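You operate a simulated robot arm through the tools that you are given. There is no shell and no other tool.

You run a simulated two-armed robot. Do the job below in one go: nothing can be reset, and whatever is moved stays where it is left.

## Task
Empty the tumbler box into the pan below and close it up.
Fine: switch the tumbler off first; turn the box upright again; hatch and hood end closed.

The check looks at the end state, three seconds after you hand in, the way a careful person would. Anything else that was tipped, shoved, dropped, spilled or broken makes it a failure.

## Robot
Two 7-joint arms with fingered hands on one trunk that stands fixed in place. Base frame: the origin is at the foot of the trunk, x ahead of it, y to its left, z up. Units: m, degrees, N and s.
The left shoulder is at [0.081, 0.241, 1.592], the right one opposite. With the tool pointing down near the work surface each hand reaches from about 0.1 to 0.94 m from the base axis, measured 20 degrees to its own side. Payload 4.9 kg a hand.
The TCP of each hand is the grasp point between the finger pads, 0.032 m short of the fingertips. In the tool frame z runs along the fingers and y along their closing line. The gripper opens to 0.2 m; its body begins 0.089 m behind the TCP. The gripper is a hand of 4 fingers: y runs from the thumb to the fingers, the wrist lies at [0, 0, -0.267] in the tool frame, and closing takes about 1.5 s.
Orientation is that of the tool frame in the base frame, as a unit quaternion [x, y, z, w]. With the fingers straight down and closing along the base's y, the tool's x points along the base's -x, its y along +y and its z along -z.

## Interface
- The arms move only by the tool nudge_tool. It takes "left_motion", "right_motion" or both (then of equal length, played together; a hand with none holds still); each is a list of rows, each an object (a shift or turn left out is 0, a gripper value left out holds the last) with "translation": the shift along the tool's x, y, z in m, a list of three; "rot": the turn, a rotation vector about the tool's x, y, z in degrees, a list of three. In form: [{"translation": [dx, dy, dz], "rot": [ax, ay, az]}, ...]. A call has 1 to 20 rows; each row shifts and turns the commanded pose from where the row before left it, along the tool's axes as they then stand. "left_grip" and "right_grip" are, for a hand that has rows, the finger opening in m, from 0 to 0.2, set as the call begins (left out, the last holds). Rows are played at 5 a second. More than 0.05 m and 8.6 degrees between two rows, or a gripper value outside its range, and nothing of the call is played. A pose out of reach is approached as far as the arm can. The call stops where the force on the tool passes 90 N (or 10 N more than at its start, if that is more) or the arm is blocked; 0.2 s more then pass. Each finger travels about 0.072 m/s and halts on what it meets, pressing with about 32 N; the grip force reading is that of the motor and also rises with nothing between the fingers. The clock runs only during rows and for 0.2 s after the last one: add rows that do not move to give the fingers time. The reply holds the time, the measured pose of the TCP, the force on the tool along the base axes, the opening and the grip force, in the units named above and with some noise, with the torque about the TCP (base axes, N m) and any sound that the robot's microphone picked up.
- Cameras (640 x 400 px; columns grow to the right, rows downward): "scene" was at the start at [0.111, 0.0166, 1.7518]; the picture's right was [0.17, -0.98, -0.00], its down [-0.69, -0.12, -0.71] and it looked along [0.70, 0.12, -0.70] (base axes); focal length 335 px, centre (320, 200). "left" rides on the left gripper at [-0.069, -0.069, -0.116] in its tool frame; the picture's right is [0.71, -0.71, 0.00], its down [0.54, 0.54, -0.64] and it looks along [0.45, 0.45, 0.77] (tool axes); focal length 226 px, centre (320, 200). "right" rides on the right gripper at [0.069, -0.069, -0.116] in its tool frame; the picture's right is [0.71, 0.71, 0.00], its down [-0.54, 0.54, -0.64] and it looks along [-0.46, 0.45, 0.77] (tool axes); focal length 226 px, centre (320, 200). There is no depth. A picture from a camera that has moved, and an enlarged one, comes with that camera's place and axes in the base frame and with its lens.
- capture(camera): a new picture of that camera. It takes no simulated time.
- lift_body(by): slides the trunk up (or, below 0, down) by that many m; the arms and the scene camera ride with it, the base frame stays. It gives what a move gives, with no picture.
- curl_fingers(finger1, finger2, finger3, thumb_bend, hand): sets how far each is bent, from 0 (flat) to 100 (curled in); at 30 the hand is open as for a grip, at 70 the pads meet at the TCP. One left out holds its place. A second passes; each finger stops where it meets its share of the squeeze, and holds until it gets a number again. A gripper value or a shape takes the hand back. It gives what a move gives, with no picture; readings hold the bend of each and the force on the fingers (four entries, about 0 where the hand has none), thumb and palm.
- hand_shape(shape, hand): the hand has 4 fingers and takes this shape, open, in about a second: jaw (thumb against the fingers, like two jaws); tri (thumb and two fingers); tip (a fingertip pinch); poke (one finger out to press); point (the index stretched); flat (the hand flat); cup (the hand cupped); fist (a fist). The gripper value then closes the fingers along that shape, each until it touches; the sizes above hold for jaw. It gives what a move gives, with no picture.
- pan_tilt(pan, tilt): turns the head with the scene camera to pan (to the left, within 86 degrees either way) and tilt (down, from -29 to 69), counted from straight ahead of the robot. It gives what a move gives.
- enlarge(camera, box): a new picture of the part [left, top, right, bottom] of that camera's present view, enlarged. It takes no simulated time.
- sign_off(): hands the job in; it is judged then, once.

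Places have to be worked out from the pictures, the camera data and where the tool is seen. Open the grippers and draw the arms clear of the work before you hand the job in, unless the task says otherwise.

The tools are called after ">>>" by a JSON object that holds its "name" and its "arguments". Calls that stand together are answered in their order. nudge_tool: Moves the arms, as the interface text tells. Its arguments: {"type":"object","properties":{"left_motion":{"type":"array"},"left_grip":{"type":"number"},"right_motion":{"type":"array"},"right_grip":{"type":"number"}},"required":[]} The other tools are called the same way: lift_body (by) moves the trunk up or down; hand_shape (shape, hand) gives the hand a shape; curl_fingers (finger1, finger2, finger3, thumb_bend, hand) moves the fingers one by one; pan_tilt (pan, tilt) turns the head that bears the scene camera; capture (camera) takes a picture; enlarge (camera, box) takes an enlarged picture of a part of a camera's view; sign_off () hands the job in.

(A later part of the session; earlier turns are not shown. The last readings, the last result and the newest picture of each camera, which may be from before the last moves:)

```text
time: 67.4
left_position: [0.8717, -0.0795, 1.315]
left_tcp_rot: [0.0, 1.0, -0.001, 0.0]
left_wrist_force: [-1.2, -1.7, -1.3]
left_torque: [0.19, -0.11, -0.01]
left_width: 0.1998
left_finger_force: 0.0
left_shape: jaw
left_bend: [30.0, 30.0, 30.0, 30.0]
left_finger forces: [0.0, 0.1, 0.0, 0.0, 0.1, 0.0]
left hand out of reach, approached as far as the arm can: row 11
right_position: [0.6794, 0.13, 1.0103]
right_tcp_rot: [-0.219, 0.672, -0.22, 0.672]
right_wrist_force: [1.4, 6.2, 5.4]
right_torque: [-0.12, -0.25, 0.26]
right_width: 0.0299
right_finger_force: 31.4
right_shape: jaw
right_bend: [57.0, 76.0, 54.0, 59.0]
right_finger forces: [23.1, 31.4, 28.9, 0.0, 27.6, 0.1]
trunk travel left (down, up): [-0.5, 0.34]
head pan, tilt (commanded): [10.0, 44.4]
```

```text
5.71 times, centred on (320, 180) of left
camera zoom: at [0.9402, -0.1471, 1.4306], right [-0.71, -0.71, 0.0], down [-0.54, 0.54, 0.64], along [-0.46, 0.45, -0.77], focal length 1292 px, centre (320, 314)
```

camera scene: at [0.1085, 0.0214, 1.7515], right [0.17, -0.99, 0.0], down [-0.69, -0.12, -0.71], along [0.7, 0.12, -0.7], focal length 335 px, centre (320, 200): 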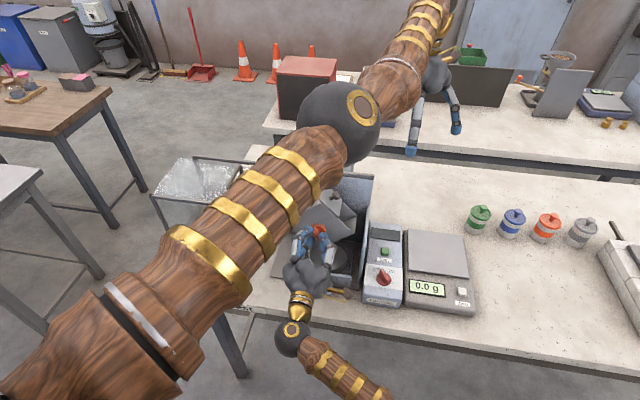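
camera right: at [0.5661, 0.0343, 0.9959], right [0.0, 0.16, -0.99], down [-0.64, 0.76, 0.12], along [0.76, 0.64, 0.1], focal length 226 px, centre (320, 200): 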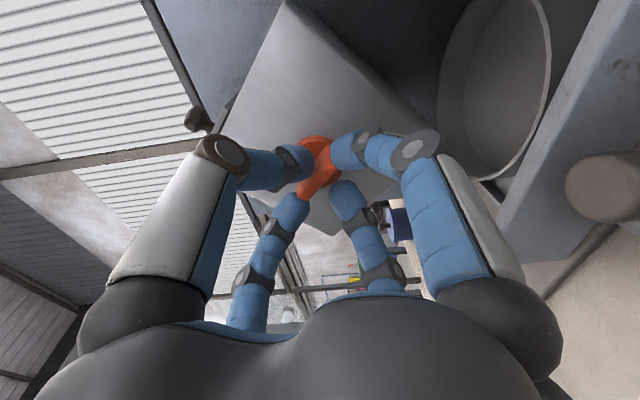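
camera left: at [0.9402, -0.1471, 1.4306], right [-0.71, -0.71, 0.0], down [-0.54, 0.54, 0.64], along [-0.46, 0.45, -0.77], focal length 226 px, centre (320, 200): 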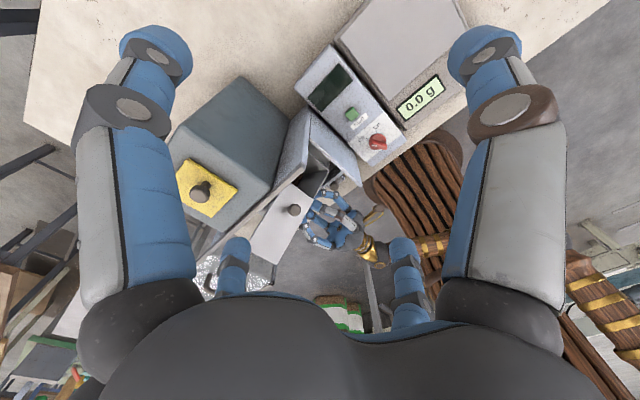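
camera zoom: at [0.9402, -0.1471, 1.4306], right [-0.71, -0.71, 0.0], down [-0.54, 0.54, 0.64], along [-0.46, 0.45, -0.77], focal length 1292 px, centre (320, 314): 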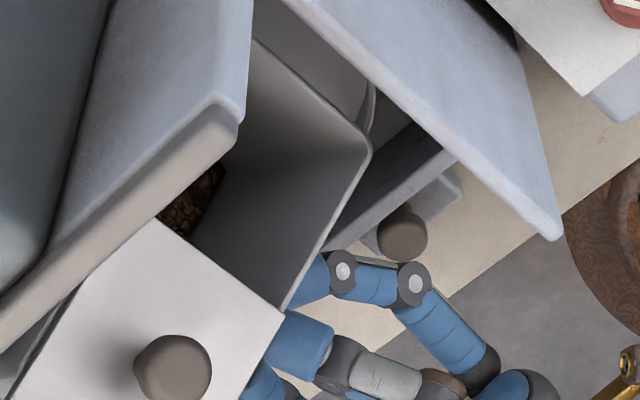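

The chips have not shifted at all relative to the box even at 54°, so they stay until a larger tilt. I bring the left camera back to the top-down spot to watch the pan during the pour.

>>> {"name": "nudge_tool", "arguments": {"left_motion": [{"translation": [0.0273, 0.0303, -0.016]}, {"translation": [0.0273, 0.0303, -0.016]}, {"translation": [0.0273, 0.0303, -0.016]}, {"translation": [0.0273, 0.0303, -0.016]}, {"translation": [0.0273, 0.0303, -0.016]}, {"translation": [0.0273, 0.0303, -0.016]}, {"rot": [5.67, -5.67, 0]}, {"rot": [5.67, -5.67, 0]}, {"rot": [5.67, -5.67, 0]}, {"rot": [5.67, -5.67, 0]}, {"rot": [5.67, -5.67, 0]}]}}

>>> {"name": "enlarge", "arguments": {"camera": "left", "box": [260, 130, 400, 260]}}

>>> {"name": "capture", "arguments": {"camera": "right"}}

```text
time: 69.8
left_position: [0.7143, 0.0991, 1.4114]
left_tcp_rot: [0.0, 0.939, -0.243, 0.243]
left_wrist_force: [0.1, 0.6, -0.3]
left_torque: [-0.05, 0.04, -0.03]
left_width: 0.1998
left_finger_force: 0.0
left_shape: jaw
left_bend: [30.0, 30.0, 30.0, 30.0]
left_finger forces: [0.0, 0.1, 0.1, 0.0, 0.1, 0.1]
right_position: [0.6802, 0.1298, 1.0111]
right_tcp_rot: [-0.218, 0.672, -0.219, 0.673]
right_wrist_force: [-9.6, 3.2, -1.7]
right_torque: [-0.04, -0.05, 0.16]
right_width: 0.0301
right_finger_force: 31.4
right_shape: jaw
right_bend: [57.0, 76.0, 54.0, 59.0]
right_finger forces: [24.4, 35.0, 28.0, 0.0, 32.7, 0.0]
trunk travel left (down, up): [-0.5, 0.34]
head pan, tilt (commanded): [10.0, 44.4]
```

```text
3.08 times, centred on (330, 195) of left
camera zoom: at [0.7122, 0.1017, 1.5625], right [-0.71, -0.71, 0.0], down [-0.71, 0.71, 0.0], along [0.0, 0.0, -1.0], focal length 696 px, centre (289, 215)
```

zoom: 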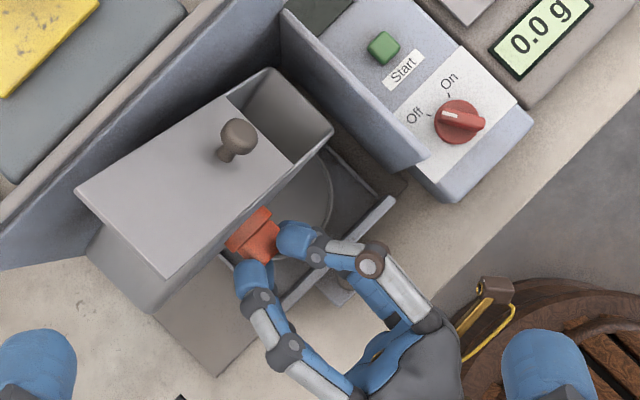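

```text
taken
camera right: at [0.5642, 0.0343, 0.9945], right [0.0, 0.16, -0.99], down [-0.64, 0.76, 0.12], along [0.77, 0.63, 0.1], focal length 226 px, centre (320, 200)
```

right: 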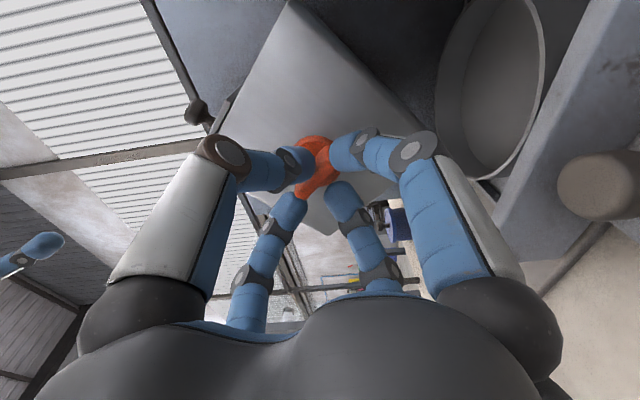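

The grip is steady. I now turn quickly through the next 68° (to about 122°) so the mouth is well over the pan when chips leave.

>>> {"name": "nudge_tool", "arguments": {"right_motion": [{"rot": [0, 0, 8.5]}, {"rot": [0, 0, 8.5]}, {"rot": [0, 0, 8.5]}, {"rot": [0, 0, 8.5]}, {"rot": [0, 0, 8.5]}, {"rot": [0, 0, 8.5]}, {"rot": [0, 0, 8.5]}, {"rot": [0, 0, 8.5]}]}}

>>> {"name": "enlarge", "arguments": {"camera": "left", "box": [260, 130, 400, 260]}}

>>> {"name": "capture", "arguments": {"camera": "right"}}

>>> {"name": "enlarge", "arguments": {"camera": "scene", "box": [220, 150, 400, 310]}}

```text
time: 71.6
left_position: [0.7144, 0.1034, 1.4117]
left_tcp_rot: [0.001, 0.939, -0.243, 0.243]
left_wrist_force: [0.5, -0.1, -0.3]
left_torque: [-0.01, -0.01, 0.0]
left_width: 0.1999
left_finger_force: 0.0
left_shape: jaw
left_bend: [30.0, 30.0, 30.0, 30.0]
left_finger forces: [0.1, 0.0, 0.0, 0.0, 0.1, 0.0]
right_position: [0.6802, 0.1307, 1.0121]
right_tcp_rot: [0.194, 0.678, 0.197, 0.681]
right_wrist_force: [-6.7, 16.1, 8.3]
right_torque: [-0.15, -0.42, 0.67]
right_width: 0.0296
right_finger_force: 32.7
right_shape: jaw
right_bend: [57.0, 76.0, 54.0, 60.0]
right_finger forces: [24.5, 44.3, 25.6, 0.0, 24.0, 0.0]
trunk travel left (down, up): [-0.5, 0.34]
head pan, tilt (commanded): [10.0, 44.4]
```

```text
3.08 times, centred on (330, 195) of left
camera zoom: at [0.7116, 0.1035, 1.5629], right [-0.71, -0.71, 0.0], down [-0.71, 0.71, 0.0], along [0.0, 0.0, -1.0], focal length 696 px, centre (289, 215)
```

zoom: 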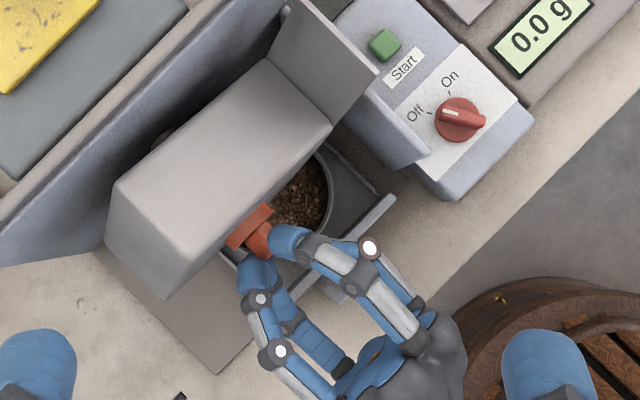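

```text
taken
camera right: at [0.5642, 0.1104, 0.9162], right [0.0, 0.97, -0.22], down [-0.65, 0.17, 0.74], along [0.76, 0.14, 0.63], focal length 226 px, centre (320, 200)
```

right: 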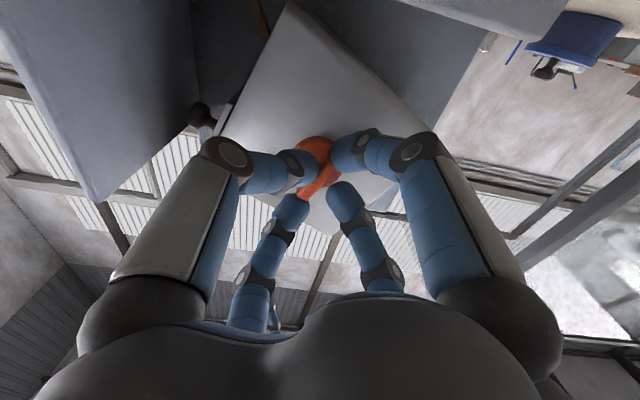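

```text
2.50 times, centred on (310, 230) of scene
camera zoom: at [0.1084, 0.0194, 1.752], right [0.17, -0.98, 0.0], down [-0.69, -0.12, -0.71], along [0.7, 0.12, -0.7], focal length 838 px, centre (345, 125)
```

zoom: 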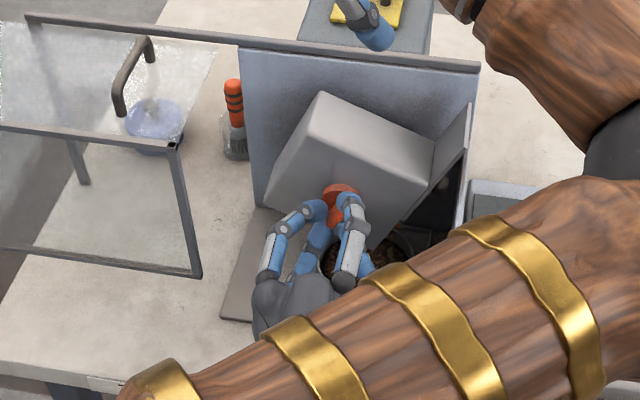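

The chips are pouring into the pan. I hold for two seconds to let it drain and then look closely at the pan and around it.

>>> {"name": "nudge_tool", "arguments": {"right_motion": [{"translation": [0, 0, 0]}, {"translation": [0, 0, 0]}, {"translation": [0, 0, 0]}, {"translation": [0, 0, 0]}, {"translation": [0, 0, 0]}, {"translation": [0, 0, 0]}, {"translation": [0, 0, 0]}, {"translation": [0, 0, 0]}, {"translation": [0, 0, 0]}, {"translation": [0, 0, 0]}]}}

>>> {"name": "enlarge", "arguments": {"camera": "left", "box": [300, 160, 360, 230]}}

>>> {"name": "enlarge", "arguments": {"camera": "scene", "box": [290, 200, 370, 270]}}

```text
time: 73.8
left_position: [0.7116, 0.1033, 1.4124]
left_tcp_rot: [0.0, 0.939, -0.243, 0.242]
left_wrist_force: [-0.8, 0.3, 0.2]
left_torque: [0.0, -0.02, 0.01]
left_width: 0.2001
left_finger_force: 0.1
left_shape: jaw
left_bend: [30.0, 30.0, 30.0, 30.0]
left_finger forces: [0.0, 0.0, 0.0, 0.1, 0.0, 0.0]
right_position: [0.6791, 0.1317, 1.0125]
right_tcp_rot: [0.193, 0.679, 0.195, 0.681]
right_wrist_force: [-7.5, 17.8, 11.7]
right_torque: [-0.08, -0.52, 0.76]
right_width: 0.0296
right_finger_force: 32.0
right_shape: jaw
right_bend: [57.0, 76.0, 54.0, 61.0]
right_finger forces: [23.5, 45.9, 26.0, 0.0, 24.9, 0.0]
trunk travel left (down, up): [-0.5, 0.34]
head pan, tilt (commanded): [10.0, 44.4]
```

```text
5.71 times, centred on (330, 195) of left
camera zoom: at [0.7112, 0.1035, 1.5631], right [-0.71, -0.71, 0.0], down [-0.71, 0.71, 0.0], along [0.0, 0.0, -1.0], focal length 1292 px, centre (263, 229)
```

zoom: 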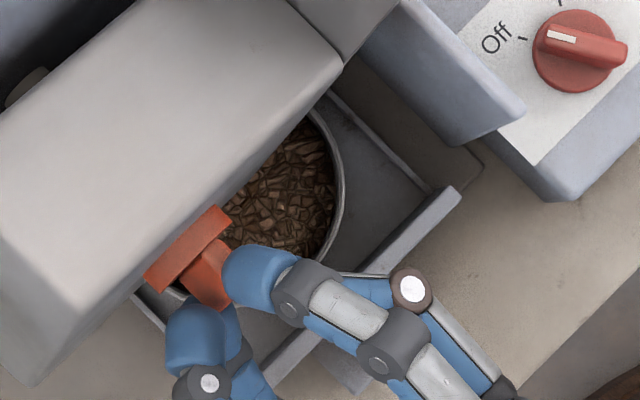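

```text
5.71 times, centred on (330, 235) of scene
camera zoom: at [0.1079, 0.0195, 1.752], right [0.17, -0.98, 0.0], down [-0.69, -0.12, -0.72], along [0.7, 0.12, -0.7], focal length 1915 px, centre (263, 0)
```

zoom: 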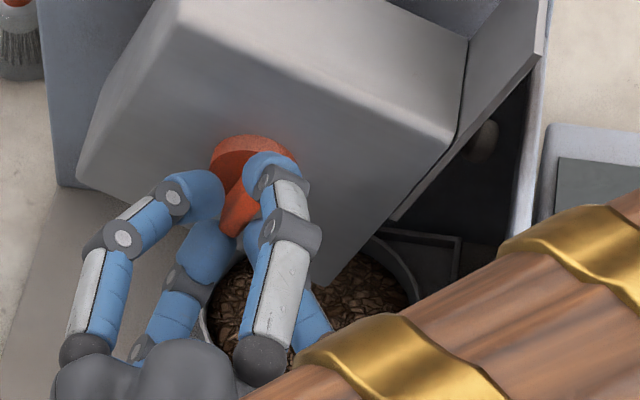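

No chips are visible outside the pan. I tip 4° further for a moment to make sure everything leaves, then check forces.

>>> {"name": "nudge_tool", "arguments": {"right_motion": [{"rot": [0, 0, 2]}, {"rot": [0, 0, 2]}, {"translation": [0, 0, 0]}, {"translation": [0, 0, 0]}, {"translation": [0, 0, 0]}, {"translation": [0, 0, 0]}]}}

>>> {"name": "enlarge", "arguments": {"camera": "left", "box": [260, 130, 400, 260]}}

```text
time: 75.2
left_position: [0.7126, 0.1049, 1.4115]
left_tcp_rot: [0.001, 0.939, -0.244, 0.243]
left_wrist_force: [0.1, -0.5, 0.0]
left_torque: [-0.01, -0.01, 0.0]
left_width: 0.2
left_finger_force: 0.2
left_shape: jaw
left_bend: [30.0, 30.0, 30.0, 30.0]
left_finger forces: [0.1, 0.0, 0.0, 0.0, 0.0, 0.0]
right_position: [0.6786, 0.1319, 1.0127]
right_tcp_rot: [0.217, 0.672, 0.219, 0.674]
right_wrist_force: [-5.8, 20.7, 12.2]
right_torque: [-0.05, -0.68, 0.87]
right_width: 0.0294
right_finger_force: 32.0
right_shape: jaw
right_bend: [57.0, 61.0, 54.0, 63.0]
right_finger forces: [22.7, 40.9, 27.8, 0.0, 27.7, 0.1]
trunk travel left (down, up): [-0.5, 0.34]
head pan, tilt (commanded): [10.0, 44.4]
```

```text
3.08 times, centred on (330, 195) of left
camera zoom: at [0.7115, 0.1038, 1.5629], right [-0.71, -0.71, 0.0], down [-0.71, 0.71, 0.0], along [0.0, 0.0, -1.0], focal length 696 px, centre (289, 215)
```

zoom: 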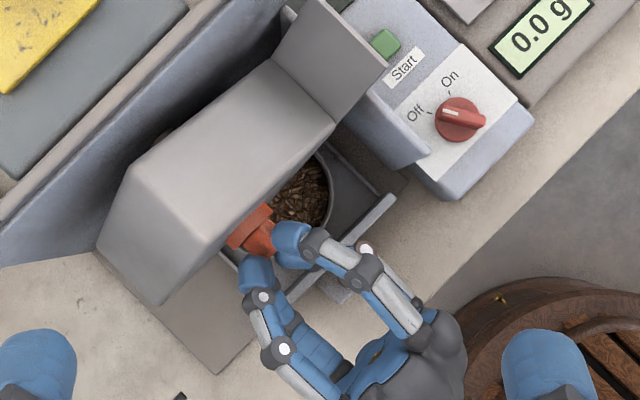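

All quiet. I turn the box back upright: −126° in 18 rows of 7°.

>>> {"name": "nudge_tool", "arguments": {"right_motion": [{"rot": [0, 0, -7]}, {"rot": [0, 0, -7]}, {"rot": [0, 0, -7]}, {"rot": [0, 0, -7]}, {"rot": [0, 0, -7]}, {"rot": [0, 0, -7]}, {"rot": [0, 0, -7]}, {"rot": [0, 0, -7]}, {"rot": [0, 0, -7]}, {"rot": [0, 0, -7]}, {"rot": [0, 0, -7]}, {"rot": [0, 0, -7]}, {"rot": [0, 0, -7]}, {"rot": [0, 0, -7]}, {"rot": [0, 0, -7]}, {"rot": [0, 0, -7]}, {"rot": [0, 0, -7]}, {"rot": [0, 0, -7]}]}}

>>> {"name": "enlarge", "arguments": {"camera": "left", "box": [260, 130, 400, 260]}}

>>> {"name": "enlarge", "arguments": {"camera": "scene", "box": [220, 150, 400, 310]}}

```text
time: 79.0
left_position: [0.7109, 0.0978, 1.4133]
left_tcp_rot: [0.001, 0.939, -0.243, 0.243]
left_wrist_force: [-0.6, 1.0, -0.4]
left_torque: [0.0, 0.01, 0.0]
left_width: 0.1999
left_finger_force: 0.0
left_shape: jaw
left_bend: [30.0, 30.0, 30.0, 30.0]
left_finger forces: [0.0, 0.1, 0.0, 0.0, 0.0, 0.0]
right_position: [0.6781, 0.1262, 1.0138]
right_tcp_rot: [0.499, -0.501, 0.501, -0.499]
right_wrist_force: [-29.2, -12.2, -3.6]
right_torque: [0.21, 0.37, -0.18]
right_width: 0.0308
right_finger_force: 31.9
right_shape: jaw
right_bend: [58.0, 77.0, 54.0, 61.0]
right_finger forces: [22.8, 42.5, 26.4, 0.0, 59.1, 0.0]
trunk travel left (down, up): [-0.5, 0.34]
head pan, tilt (commanded): [10.0, 44.4]
```

```text
3.08 times, centred on (330, 195) of left
camera zoom: at [0.7099, 0.0986, 1.5639], right [-0.71, -0.71, 0.0], down [-0.71, 0.71, 0.0], along [0.0, 0.0, -1.0], focal length 696 px, centre (289, 215)
```

zoom: 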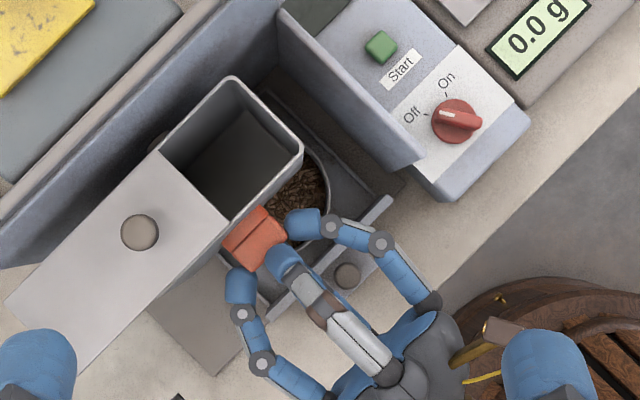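

```text
2.50 times, centred on (310, 230) of scene
camera zoom: at [0.1064, 0.0146, 1.7521], right [0.17, -0.98, 0.0], down [-0.69, -0.12, -0.72], along [0.71, 0.12, -0.7], focal length 838 px, centre (345, 125)
```

zoom: 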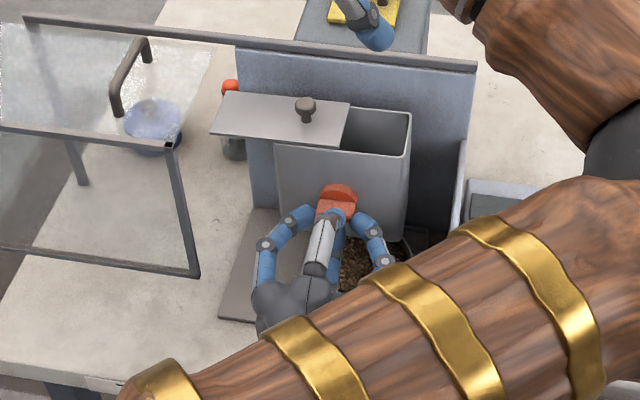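

The box looks empty and nearly upright. I zoom in to measure any leftover tilt and check the inside.

>>> {"name": "enlarge", "arguments": {"camera": "scene", "box": [250, 180, 390, 300]}}

>>> {"name": "enlarge", "arguments": {"camera": "left", "box": [285, 145, 335, 210]}}

>>> {"name": "enlarge", "arguments": {"camera": "left", "box": [300, 160, 370, 230]}}

```text
3.33 times, centred on (320, 240) of scene
camera zoom: at [0.1064, 0.0146, 1.7521], right [0.17, -0.98, 0.0], down [-0.69, -0.12, -0.72], along [0.71, 0.12, -0.7], focal length 1117 px, centre (320, 67)
```

zoom: 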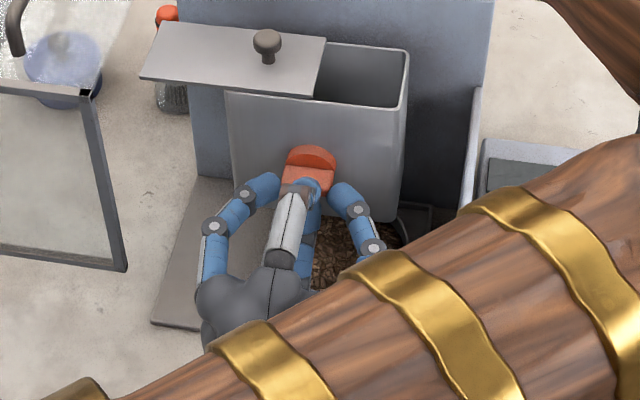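

```text
6.15 times, centred on (310, 178) of left
camera zoom: at [0.7099, 0.0986, 1.5639], right [-0.71, -0.71, 0.0], down [-0.71, 0.71, 0.0], along [0.0, 0.0, -1.0], focal length 1391 px, centre (382, 338)
```

zoom: 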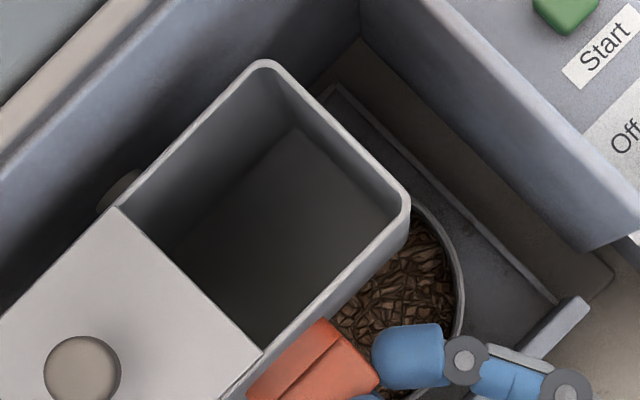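

```text
5.71 times, centred on (335, 195) of left
camera zoom: at [0.7099, 0.0986, 1.5639], right [-0.71, -0.71, 0.0], down [-0.71, 0.71, 0.0], along [0.0, 0.0, -1.0], focal length 1292 px, centre (234, 229)
```

zoom: 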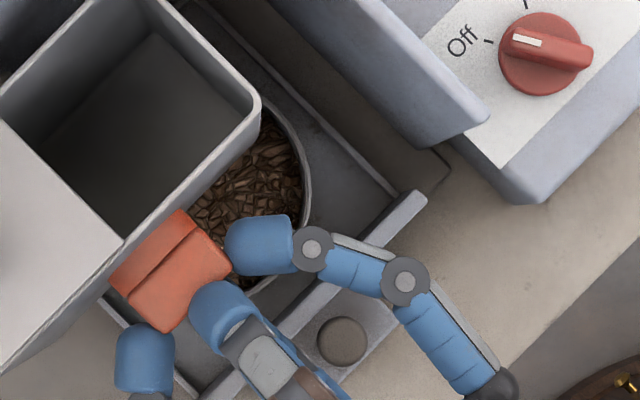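

The box is empty and no chips lie outside the pan. It appears about 1–1.5° over-turned, so I correct by +1.5° and then open the fingers.

>>> {"name": "nudge_tool", "arguments": {"right_motion": [{"rot": [0, 0, 1.5]}, {"translation": [0, 0, 0]}]}}

>>> {"name": "nudge_tool", "arguments": {"right_motion": [{"translation": [0, 0, 0]}, {"translation": [0, 0, 0]}, {"translation": [0, 0, 0]}, {"translation": [0, 0, 0]}], "right_grip": 0.08}}

>>> {"name": "enlarge", "arguments": {"camera": "scene", "box": [250, 180, 390, 300]}}

```text
time: 79.6
left_position: [0.7108, 0.0988, 1.4127]
left_tcp_rot: [0.0, 0.94, -0.241, 0.242]
left_wrist_force: [0.8, -0.5, 0.1]
left_torque: [0.04, 0.01, 0.04]
left_width: 0.1997
left_finger_force: 0.0
left_shape: jaw
left_bend: [30.0, 30.0, 30.0, 30.0]
left_finger forces: [0.0, 0.0, 0.1, 0.1, 0.0, 0.0]
right_position: [0.6784, 0.1274, 1.0132]
right_tcp_rot: [-0.493, 0.507, -0.494, 0.506]
right_wrist_force: [-28.5, -13.1, -5.2]
right_torque: [0.02, 0.47, -0.2]
right_width: 0.0305
right_finger_force: 31.2
right_shape: jaw
right_bend: [57.0, 77.0, 54.0, 61.0]
right_finger forces: [23.8, 43.9, 25.3, 0.0, 55.6, 0.0]
trunk travel left (down, up): [-0.5, 0.34]
head pan, tilt (commanded): [10.0, 44.4]
```

```text
time: 80.6
left_position: [0.7165, 0.1004, 1.4105]
left_tcp_rot: [0.0, 0.94, -0.242, 0.242]
left_wrist_force: [-0.4, -0.4, 0.1]
left_torque: [-0.04, 0.05, -0.01]
left_width: 0.1997
left_finger_force: 0.1
left_shape: jaw
left_bend: [30.0, 30.0, 30.0, 30.0]
left_finger forces: [0.1, 0.1, 0.0, 0.1, 0.0, 0.0]
right_position: [0.6824, 0.129, 1.0119]
right_tcp_rot: [-0.493, 0.507, -0.493, 0.507]
right_wrist_force: [-0.3, -0.6, 0.9]
right_torque: [0.0, 0.02, 0.0]
right_width: 0.0797
right_finger_force: 0.0
right_shape: jaw
right_bend: [43.0, 43.0, 43.0, 41.0]
right_finger forces: [0.1, 0.0, 0.0, 0.0, 0.0, 0.1]
trunk travel left (down, up): [-0.5, 0.34]
head pan, tilt (commanded): [10.0, 44.4]
```

```text
3.33 times, centred on (320, 240) of scene
camera zoom: at [0.1123, 0.0174, 1.7517], right [0.17, -0.98, 0.0], down [-0.69, -0.12, -0.71], along [0.7, 0.12, -0.7], focal length 1117 px, centre (320, 67)
```

zoom: 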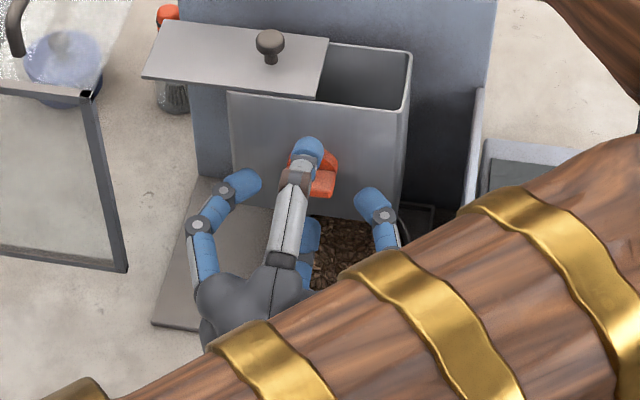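

The box is upright (within about half a degree) after release; the hatch has crept about 8 mm toward closed. I draw the right hand straight back from the grip.

>>> {"name": "nudge_tool", "arguments": {"right_motion": [{"translation": [0, 0, -0.03]}, {"translation": [0, 0, -0.04]}, {"translation": [0, 0, -0.045]}, {"translation": [0, 0, -0.045]}]}}

>>> {"name": "enlarge", "arguments": {"camera": "left", "box": [240, 130, 380, 260]}}

>>> {"name": "enlarge", "arguments": {"camera": "right", "box": [220, 60, 420, 200]}}

```text
time: 81.6
left_position: [0.7124, 0.0989, 1.4125]
left_tcp_rot: [0.001, 0.939, -0.243, 0.242]
left_wrist_force: [-0.3, 0.0, 0.5]
left_torque: [0.05, -0.04, 0.01]
left_width: 0.1999
left_finger_force: 0.0
left_shape: jaw
left_bend: [30.0, 30.0, 30.0, 30.0]
left_finger forces: [0.1, 0.1, 0.1, 0.1, 0.0, 0.0]
right_position: [0.5186, 0.1256, 1.0127]
right_tcp_rot: [-0.492, 0.507, -0.494, 0.507]
right_wrist_force: [-0.1, -0.6, 0.0]
right_torque: [0.02, -0.03, -0.01]
right_width: 0.0798
right_finger_force: 0.0
right_shape: jaw
right_bend: [43.0, 43.0, 43.0, 41.0]
right_finger forces: [0.0, 0.0, 0.1, 0.0, 0.0, 0.0]
trunk travel left (down, up): [-0.5, 0.34]
head pan, tilt (commanded): [10.0, 44.4]
```

```text
3.08 times, centred on (310, 195) of left
camera zoom: at [0.7115, 0.1001, 1.5631], right [-0.71, -0.71, 0.0], down [-0.71, 0.71, 0.0], along [0.0, 0.0, -1.0], focal length 696 px, centre (351, 215)
```

zoom: 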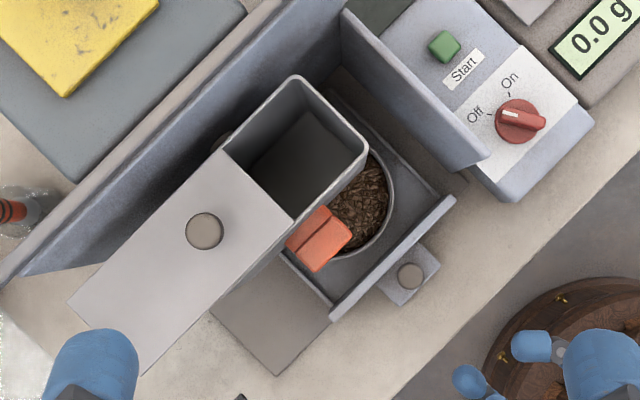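

```text
2.86 times, centred on (320, 130) of right
camera zoom: at [0.4028, 0.0571, 1.078], right [0.0, -0.69, -0.73], down [-0.64, 0.56, -0.53], along [0.77, 0.47, -0.44], focal length 646 px, centre (320, 400)
```

zoom: 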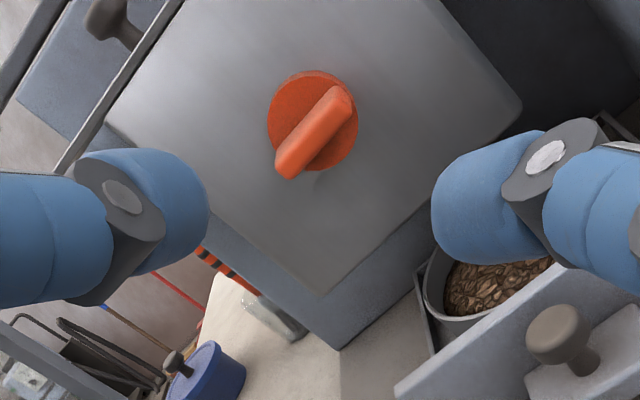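

Box upright and empty, chips in the pan. Next I use the left hand with closed fingers as a pusher for the hatch knob at (0.772, 0.174, 1.11): untilt and go to the knob's left side, still above.

>>> {"name": "nudge_tool", "arguments": {"left_motion": [{"rot": [-5.67, 5.67, 0]}, {"rot": [-5.67, 5.67, 0]}, {"rot": [-5.67, 5.67, 0]}, {"rot": [-5.67, 5.67, 0]}, {"rot": [-5.67, 5.67, 0]}, {"translation": [-0.0105, 0.0256, 0.033]}, {"translation": [-0.0105, 0.0256, 0.033]}, {"translation": [-0.0105, 0.0256, 0.033]}, {"translation": [-0.0105, 0.0256, 0.033]}, {"translation": [-0.0105, 0.0256, 0.033]}], "left_grip": 0.0}}

>>> {"name": "capture", "arguments": {"camera": "left"}}

>>> {"name": "enlarge", "arguments": {"camera": "scene", "box": [200, 120, 400, 280]}}

```text
time: 83.8
left_position: [0.7683, 0.2297, 1.2446]
left_tcp_rot: [0.001, 1.0, -0.001, 0.0]
left_wrist_force: [-0.5, 0.0, 0.2]
left_torque: [-0.02, 0.0, 0.01]
left_width: 0.0
left_finger_force: 31.8
left_shape: jaw
left_bend: [70.0, 70.0, 70.0, 70.0]
left_finger forces: [0.0, 0.0, 0.1, 0.1, 0.0, 0.0]
right_position: [0.5211, 0.129, 1.01]
right_tcp_rot: [-0.493, 0.506, -0.495, 0.506]
right_wrist_force: [-0.6, 0.8, -0.2]
right_torque: [-0.02, -0.04, -0.02]
right_width: 0.0798
right_finger_force: 0.0
right_shape: jaw
right_bend: [43.0, 43.0, 43.0, 41.0]
right_finger forces: [0.0, 0.0, 0.0, 0.0, 0.0, 0.0]
trunk travel left (down, up): [-0.5, 0.34]
head pan, tilt (commanded): [10.0, 44.4]
```

```text
taken
camera left: at [0.8367, 0.1608, 1.3607], right [-0.71, -0.71, 0.0], down [-0.54, 0.54, 0.64], along [-0.46, 0.45, -0.77], focal length 226 px, centre (320, 200)
```

left: 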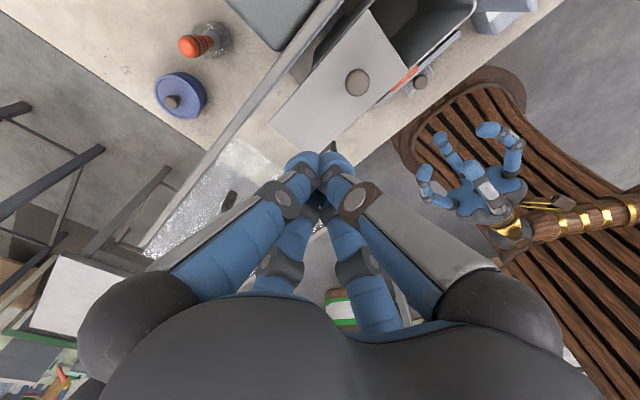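

```text
2.50 times, centred on (300, 200) of scene
camera zoom: at [0.1128, 0.0192, 1.7517], right [0.17, -0.98, 0.0], down [-0.69, -0.12, -0.71], along [0.7, 0.12, -0.7], focal length 838 px, centre (370, 200)
```

zoom: 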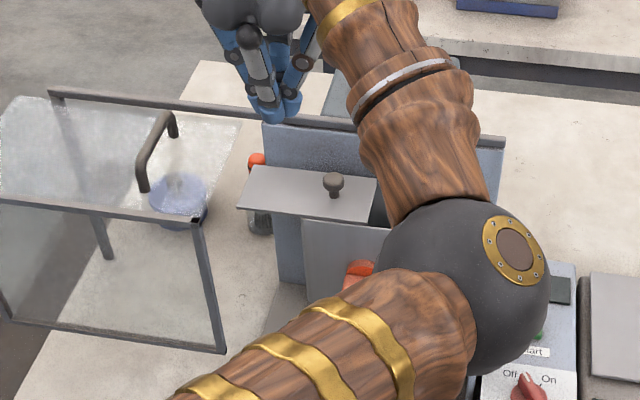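

The left elbow hangs close above the right hand, so I first move the right hand away to the right before lowering the left.

>>> {"name": "nudge_tool", "arguments": {"right_motion": [{"translation": [0.02, 0, -0.03]}, {"translation": [0.045, 0, -0.01]}, {"translation": [0.045, 0, -0.01]}, {"translation": [0.045, 0, -0.01]}, {"translation": [0.045, 0, 0]}, {"translation": [0.045, 0, 0]}, {"translation": [0.045, 0, 0]}, {"translation": [0.045, 0, 0]}]}}

>>> {"name": "capture", "arguments": {"camera": "scene"}}

```text
time: 85.6
left_position: [0.7668, 0.2258, 1.246]
left_tcp_rot: [0.001, 1.0, 0.0, -0.002]
left_wrist_force: [0.5, -0.3, 0.1]
left_torque: [0.0, -0.01, -0.02]
left_width: 0.0
left_finger_force: 31.7
left_shape: jaw
left_bend: [70.0, 70.0, 70.0, 70.0]
left_finger forces: [0.1, 0.0, 0.0, 0.0, 0.0, 0.1]
right_position: [0.4639, -0.2077, 1.0029]
right_tcp_rot: [-0.493, 0.507, -0.492, 0.507]
right_wrist_force: [0.4, -0.6, -0.1]
right_torque: [0.02, 0.01, 0.03]
right_width: 0.0798
right_finger_force: 0.0
right_shape: jaw
right_bend: [43.0, 43.0, 43.0, 41.0]
right_finger forces: [0.0, 0.1, 0.0, 0.0, 0.1, 0.0]
trunk travel left (down, up): [-0.5, 0.34]
head pan, tilt (commanded): [10.0, 44.4]
```

```text
taken
camera scene: at [0.1108, 0.015, 1.7518], right [0.17, -0.98, 0.0], down [-0.69, -0.12, -0.71], along [0.7, 0.12, -0.7], focal length 335 px, centre (320, 200)
```

scene: 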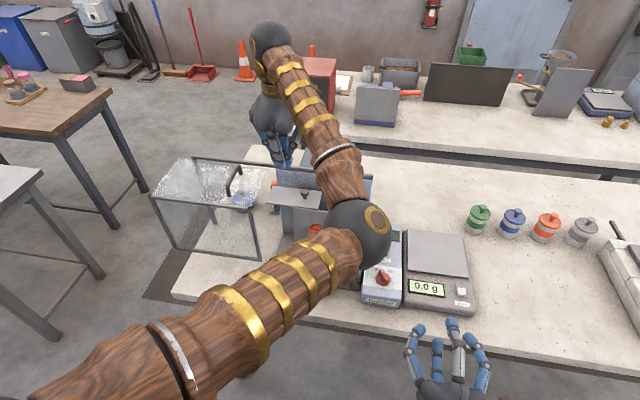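

The right hand is clear. I lower the left fingertips on the left side of the knob to TCP z ≈ 1.14.

>>> {"name": "nudge_tool", "arguments": {"left_motion": [{"translation": [0, 0, 0.035]}, {"translation": [0, 0, 0.035]}, {"translation": [0, 0, 0.032]}]}}

>>> {"name": "capture", "arguments": {"camera": "left"}}

>>> {"name": "enlarge", "arguments": {"camera": "scene", "box": [220, 120, 420, 280]}}

>>> {"name": "enlarge", "arguments": {"camera": "left", "box": [260, 60, 440, 210]}}

```text
time: 86.4
left_position: [0.7699, 0.2262, 1.1437]
left_tcp_rot: [0.001, 1.0, 0.001, -0.001]
left_wrist_force: [-0.8, 0.9, 0.5]
left_torque: [-0.03, 0.01, -0.02]
left_width: 0.0
left_finger_force: 31.7
left_shape: jaw
left_bend: [70.0, 70.0, 70.0, 70.0]
left_finger forces: [0.0, 0.1, 0.0, 0.1, 0.0, 0.1]
right_position: [0.4638, -0.206, 1.0036]
right_tcp_rot: [-0.494, 0.506, -0.494, 0.506]
right_wrist_force: [0.0, 0.6, 0.7]
right_torque: [0.0, -0.04, 0.0]
right_width: 0.0797
right_finger_force: 0.0
right_shape: jaw
right_bend: [43.0, 43.0, 43.0, 41.0]
right_finger forces: [0.0, 0.0, 0.1, 0.0, 0.0, 0.0]
trunk travel left (down, up): [-0.5, 0.34]
head pan, tilt (commanded): [10.0, 44.4]
```

```text
taken
camera left: at [0.8368, 0.159, 1.2593], right [-0.71, -0.71, 0.0], down [-0.54, 0.54, 0.64], along [-0.45, 0.45, -0.77], focal length 226 px, centre (320, 200)
```

left: 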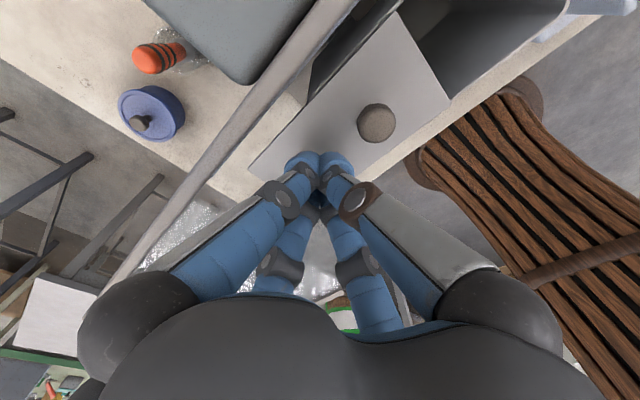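

```text
2.50 times, centred on (320, 200) of scene
camera zoom: at [0.1109, 0.0172, 1.7519], right [0.17, -0.98, 0.0], down [-0.69, -0.12, -0.71], along [0.7, 0.12, -0.7], focal length 838 px, centre (320, 200)
```

zoom: 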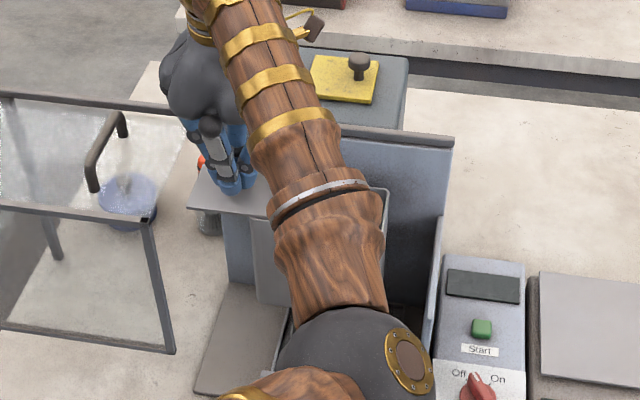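

```text
2.67 times, centred on (350, 135) of left
camera zoom: at [0.8368, 0.159, 1.2593], right [-0.71, -0.71, 0.0], down [-0.54, 0.54, 0.64], along [-0.45, 0.45, -0.77], focal length 603 px, centre (240, 373)
```

zoom: 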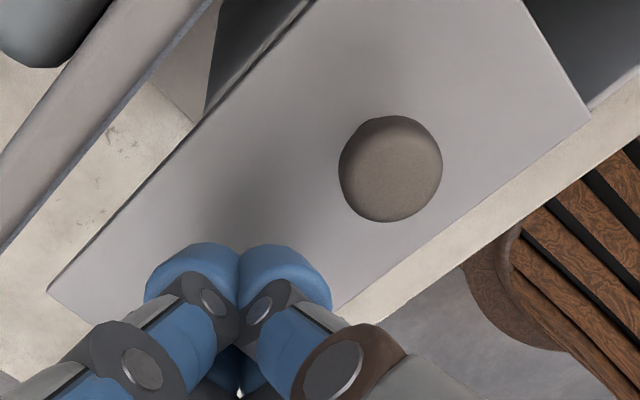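

The fingertips are above the hatch just left of the knob. I lower another 12 mm and start pushing toward −y in small rows.

>>> {"name": "nudge_tool", "arguments": {"left_motion": [{"translation": [0, 0, 0.012]}, {"translation": [0, -0.008, 0]}, {"translation": [0, -0.008, 0]}]}}

>>> {"name": "enlarge", "arguments": {"camera": "left", "box": [260, 60, 440, 210]}}

```text
time: 87.2
left_position: [0.767, 0.2118, 1.1313]
left_tcp_rot: [0.0, 1.0, 0.0, 0.0]
left_wrist_force: [-0.3, 0.5, 3.4]
left_torque: [0.01, -0.03, 0.0]
left_width: 0.0001
left_finger_force: 32.0
left_shape: jaw
left_bend: [70.0, 70.0, 70.0, 70.0]
left_finger forces: [0.0, 0.1, 0.0, 0.1, 0.0, 0.1]
right_position: [0.4639, -0.2057, 1.0024]
right_tcp_rot: [-0.494, 0.506, -0.494, 0.506]
right_wrist_force: [-0.1, 0.2, 0.9]
right_torque: [-0.02, 0.03, 0.02]
right_width: 0.0797
right_finger_force: 0.1
right_shape: jaw
right_bend: [43.0, 43.0, 43.0, 41.0]
right_finger forces: [0.0, 0.1, 0.0, 0.0, 0.0, 0.1]
trunk travel left (down, up): [-0.5, 0.34]
head pan, tilt (commanded): [10.0, 44.4]
```

```text
2.67 times, centred on (350, 135) of left
camera zoom: at [0.8352, 0.1431, 1.2475], right [-0.71, -0.71, 0.0], down [-0.54, 0.54, 0.64], along [-0.45, 0.46, -0.77], focal length 603 px, centre (240, 373)
```

zoom: 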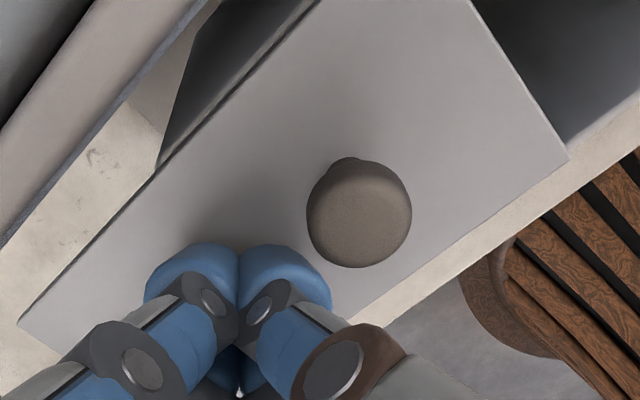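

Slight touch on the hatch plate (3 N), so I raise 3 mm and push 40 mm toward −y.

>>> {"name": "nudge_tool", "arguments": {"left_motion": [{"translation": [0, 0, -0.003]}, {"translation": [0, -0.01, 0]}, {"translation": [0, -0.01, 0]}, {"translation": [0, -0.01, 0]}, {"translation": [0, -0.01, 0]}]}}

>>> {"name": "capture", "arguments": {"camera": "left"}}

>>> {"name": "enlarge", "arguments": {"camera": "left", "box": [260, 20, 500, 210]}}

```text
time: 88.4
left_position: [0.7642, 0.1721, 1.1353]
left_tcp_rot: [0.001, 1.0, 0.0, 0.0]
left_wrist_force: [0.6, 0.5, -0.2]
left_torque: [0.02, 0.01, 0.0]
left_width: 0.0
left_finger_force: 32.6
left_shape: jaw
left_bend: [70.0, 70.0, 70.0, 70.0]
left_finger forces: [0.0, 0.0, 0.0, 0.0, 0.0, 0.0]
right_position: [0.463, -0.2064, 1.0031]
right_tcp_rot: [-0.493, 0.506, -0.493, 0.507]
right_wrist_force: [-0.6, 0.4, -1.0]
right_torque: [0.0, -0.01, 0.04]
right_width: 0.0797
right_finger_force: 0.1
right_shape: jaw
right_bend: [43.0, 43.0, 43.0, 41.0]
right_finger forces: [0.0, 0.0, 0.0, 0.0, 0.0, 0.0]
trunk travel left (down, up): [-0.5, 0.34]
head pan, tilt (commanded): [10.0, 44.4]
```

```text
taken
camera left: at [0.8336, 0.1033, 1.2505], right [-0.71, -0.71, 0.0], down [-0.54, 0.54, 0.64], along [-0.45, 0.46, -0.77], focal length 226 px, centre (320, 200)
```

left: 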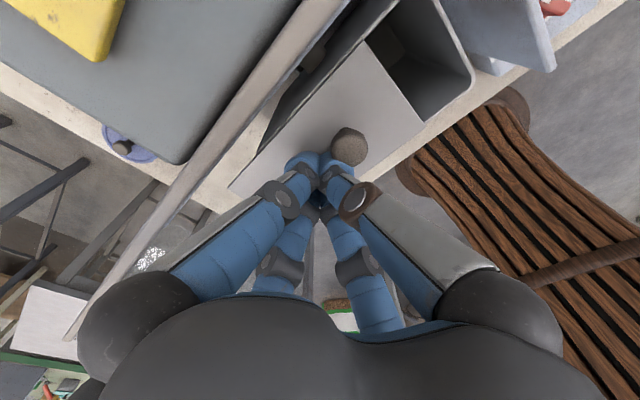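

```text
2.11 times, centred on (380, 115) of left
camera zoom: at [0.8336, 0.1033, 1.2505], right [-0.71, -0.71, 0.0], down [-0.54, 0.54, 0.64], along [-0.45, 0.46, -0.77], focal length 476 px, centre (194, 379)
```

zoom: 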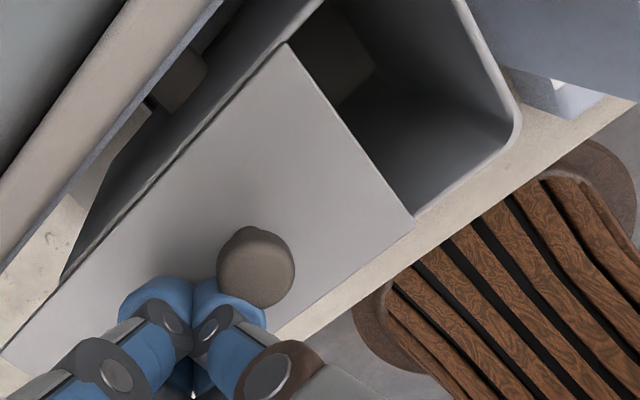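

The hatch moved 35 mm with almost no force; its edge is at y ≈ 0.095 and about 38 mm remain. I push on.

>>> {"name": "nudge_tool", "arguments": {"left_motion": [{"translation": [0, -0.01, 0]}, {"translation": [0, -0.01, 0]}, {"translation": [0, -0.01, 0]}, {"translation": [0, -0.004, 0]}]}}

>>> {"name": "enlarge", "arguments": {"camera": "left", "box": [260, 20, 500, 210]}}

```text
time: 89.4
left_position: [0.7672, 0.1369, 1.134]
left_tcp_rot: [0.001, 1.0, 0.0, 0.0]
left_wrist_force: [-1.1, 1.9, 0.4]
left_torque: [-0.03, -0.02, 0.0]
left_width: 0.0
left_finger_force: 32.1
left_shape: jaw
left_bend: [70.0, 70.0, 70.0, 70.0]
left_finger forces: [0.0, 0.0, 0.1, 0.0, 0.1, 0.0]
right_position: [0.4635, -0.2056, 1.0038]
right_tcp_rot: [-0.493, 0.507, -0.494, 0.506]
right_wrist_force: [-0.1, 0.2, 0.4]
right_torque: [0.01, -0.01, 0.0]
right_width: 0.0797
right_finger_force: 0.1
right_shape: jaw
right_bend: [43.0, 43.0, 43.0, 41.0]
right_finger forces: [0.0, 0.0, 0.0, 0.0, 0.1, 0.1]
trunk travel left (down, up): [-0.5, 0.34]
head pan, tilt (commanded): [10.0, 44.4]
```

```text
2.11 times, centred on (380, 115) of left
camera zoom: at [0.8347, 0.0687, 1.2503], right [-0.71, -0.71, 0.0], down [-0.54, 0.54, 0.64], along [-0.45, 0.46, -0.77], focal length 476 px, centre (194, 379)
```

zoom: 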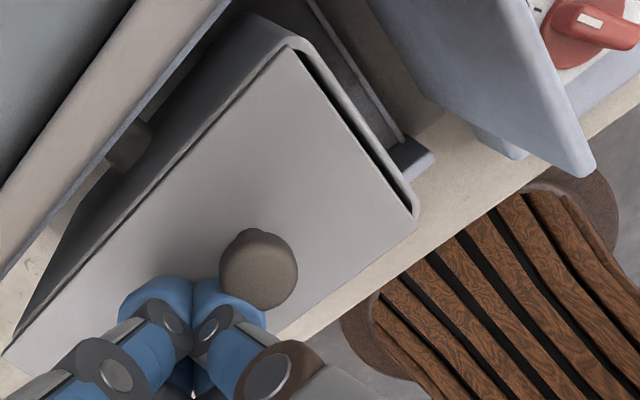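

Only a gap of a few millimetres is left. I push 4 + 3 mm more, watching for the stop.

>>> {"name": "nudge_tool", "arguments": {"left_motion": [{"translation": [0, -0.004, 0]}, {"translation": [0, -0.003, 0]}]}}

>>> {"name": "enlarge", "arguments": {"camera": "left", "box": [260, 20, 500, 210]}}

```text
time: 90.0
left_position: [0.7668, 0.1309, 1.1334]
left_tcp_rot: [0.0, 1.0, 0.0, -0.001]
left_wrist_force: [-0.1, 1.4, 0.7]
left_torque: [0.03, 0.03, 0.0]
left_width: 0.0002
left_finger_force: 31.4
left_shape: jaw
left_bend: [70.0, 70.0, 70.0, 70.0]
left_finger forces: [0.0, 0.0, 0.0, 0.0, 0.0, 0.0]
right_position: [0.4632, -0.2058, 1.0035]
right_tcp_rot: [-0.493, 0.507, -0.493, 0.507]
right_wrist_force: [0.1, 0.5, -0.4]
right_torque: [0.0, 0.03, 0.01]
right_width: 0.08
right_finger_force: 0.1
right_shape: jaw
right_bend: [43.0, 43.0, 43.0, 41.0]
right_finger forces: [0.0, 0.1, 0.0, 0.0, 0.0, 0.0]
trunk travel left (down, up): [-0.5, 0.34]
head pan, tilt (commanded): [10.0, 44.4]
```

```text
2.11 times, centred on (380, 115) of left
camera zoom: at [0.8341, 0.0627, 1.2505], right [-0.71, -0.71, 0.0], down [-0.54, 0.54, 0.64], along [-0.46, 0.45, -0.77], focal length 476 px, centre (194, 379)
```

zoom: 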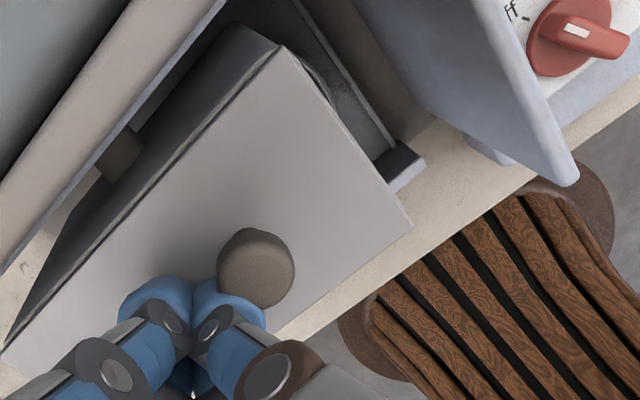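

The gap is closed with the hatch edge flush at the box's right wall. I lift the left hand off, then tilt it to check from straight above.

>>> {"name": "nudge_tool", "arguments": {"left_motion": [{"translation": [0, 0.01, 0]}, {"translation": [0, 0.01, -0.035]}, {"translation": [0.005, 0, -0.045]}, {"translation": [0.01, 0, -0.045]}, {"translation": [0.01, 0, -0.045]}, {"translation": [0.01, 0, -0.045]}, {"translation": [0.01, -0.02, -0.045]}, {"rot": [5.67, -5.67, 0]}, {"rot": [5.67, -5.67, 0]}, {"rot": [5.67, -5.67, 0]}, {"rot": [5.67, -5.67, 0]}, {"rot": [5.67, -5.67, 0]}], "left_grip": 0.0}}

>>> {"name": "capture", "arguments": {"camera": "left"}}

>>> {"name": "enlarge", "arguments": {"camera": "scene", "box": [200, 140, 400, 300]}}

```text
refused: row 7 steps farther than a row can; nothing moved
```

```text
taken
camera left: at [0.8341, 0.0627, 1.2505], right [-0.71, -0.71, 0.0], down [-0.54, 0.54, 0.64], along [-0.46, 0.45, -0.77], focal length 226 px, centre (320, 200)
```

left: 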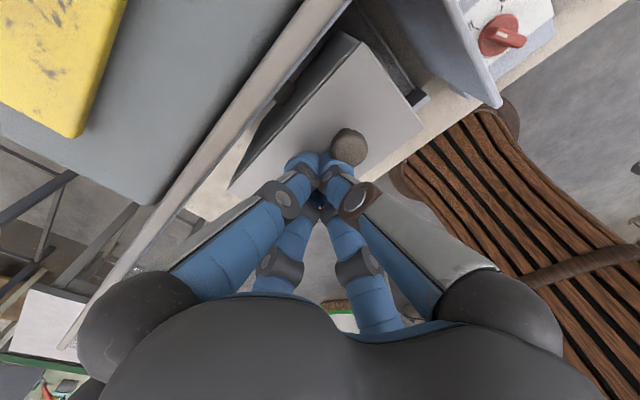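

```text
2.50 times, centred on (300, 220) of scene
camera zoom: at [0.1106, 0.0169, 1.7518], right [0.17, -0.98, 0.0], down [-0.69, -0.12, -0.71], along [0.7, 0.12, -0.7], focal length 838 px, centre (370, 150)
```

zoom: 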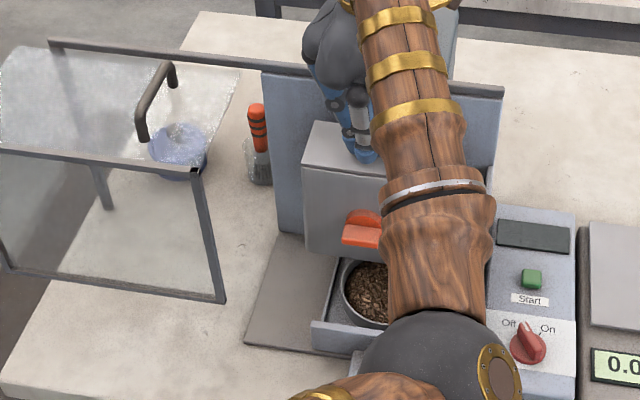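

The call was refused for one too-long row; nothing moved. I repeat with shorter rows.

>>> {"name": "nudge_tool", "arguments": {"left_motion": [{"translation": [0, 0.01, 0]}, {"translation": [0, 0.01, -0.035]}, {"translation": [0.005, 0, -0.045]}, {"translation": [0.01, 0, -0.045]}, {"translation": [0.01, 0, -0.045]}, {"translation": [0.01, 0, -0.045]}, {"translation": [0.01, -0.02, -0.035]}, {"rot": [5.67, -5.67, 0]}, {"rot": [5.67, -5.67, 0]}, {"rot": [5.67, -5.67, 0]}, {"rot": [5.67, -5.67, 0]}, {"rot": [5.67, -5.67, 0]}], "left_grip": 0.2}}

>>> {"name": "enlarge", "arguments": {"camera": "left", "box": [240, 130, 380, 260]}}

>>> {"name": "enlarge", "arguments": {"camera": "scene", "box": [200, 140, 400, 300]}}

```text
time: 92.6
left_position: [0.7216, 0.1323, 1.3852]
left_tcp_rot: [0.0, 0.939, -0.243, 0.243]
left_wrist_force: [-0.5, 1.4, 0.4]
left_torque: [0.01, -0.01, -0.03]
left_width: 0.1997
left_finger_force: 0.1
left_shape: jaw
left_bend: [30.0, 30.0, 30.0, 30.0]
left_finger forces: [0.1, 0.0, 0.0, 0.0, 0.0, 0.0]
right_position: [0.464, -0.2061, 1.0037]
right_tcp_rot: [-0.493, 0.507, -0.494, 0.506]
right_wrist_force: [-0.8, 0.6, 0.5]
right_torque: [-0.01, -0.02, -0.02]
right_width: 0.0796
right_finger_force: 0.0
right_shape: jaw
right_bend: [43.0, 43.0, 43.0, 41.0]
right_finger forces: [0.1, 0.0, 0.1, 0.0, 0.0, 0.0]
trunk travel left (down, up): [-0.5, 0.34]
head pan, tilt (commanded): [10.0, 44.4]
```

```text
3.08 times, centred on (310, 195) of left
camera zoom: at [0.721, 0.1333, 1.5367], right [-0.71, -0.71, 0.0], down [-0.71, 0.71, 0.0], along [0.0, 0.0, -1.0], focal length 696 px, centre (351, 215)
```

zoom: 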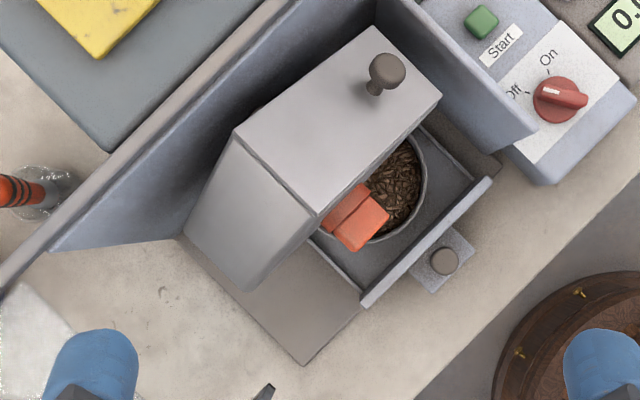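

```text
2.50 times, centred on (300, 220) of scene
camera zoom: at [0.1109, 0.0175, 1.7518], right [0.17, -0.98, 0.0], down [-0.69, -0.12, -0.71], along [0.7, 0.12, -0.7], focal length 838 px, centre (370, 150)
```

zoom: 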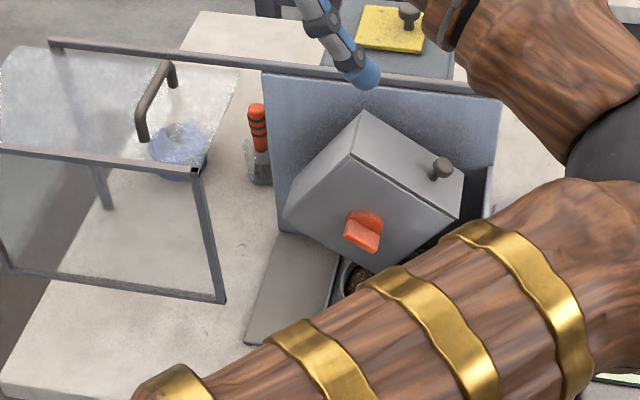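

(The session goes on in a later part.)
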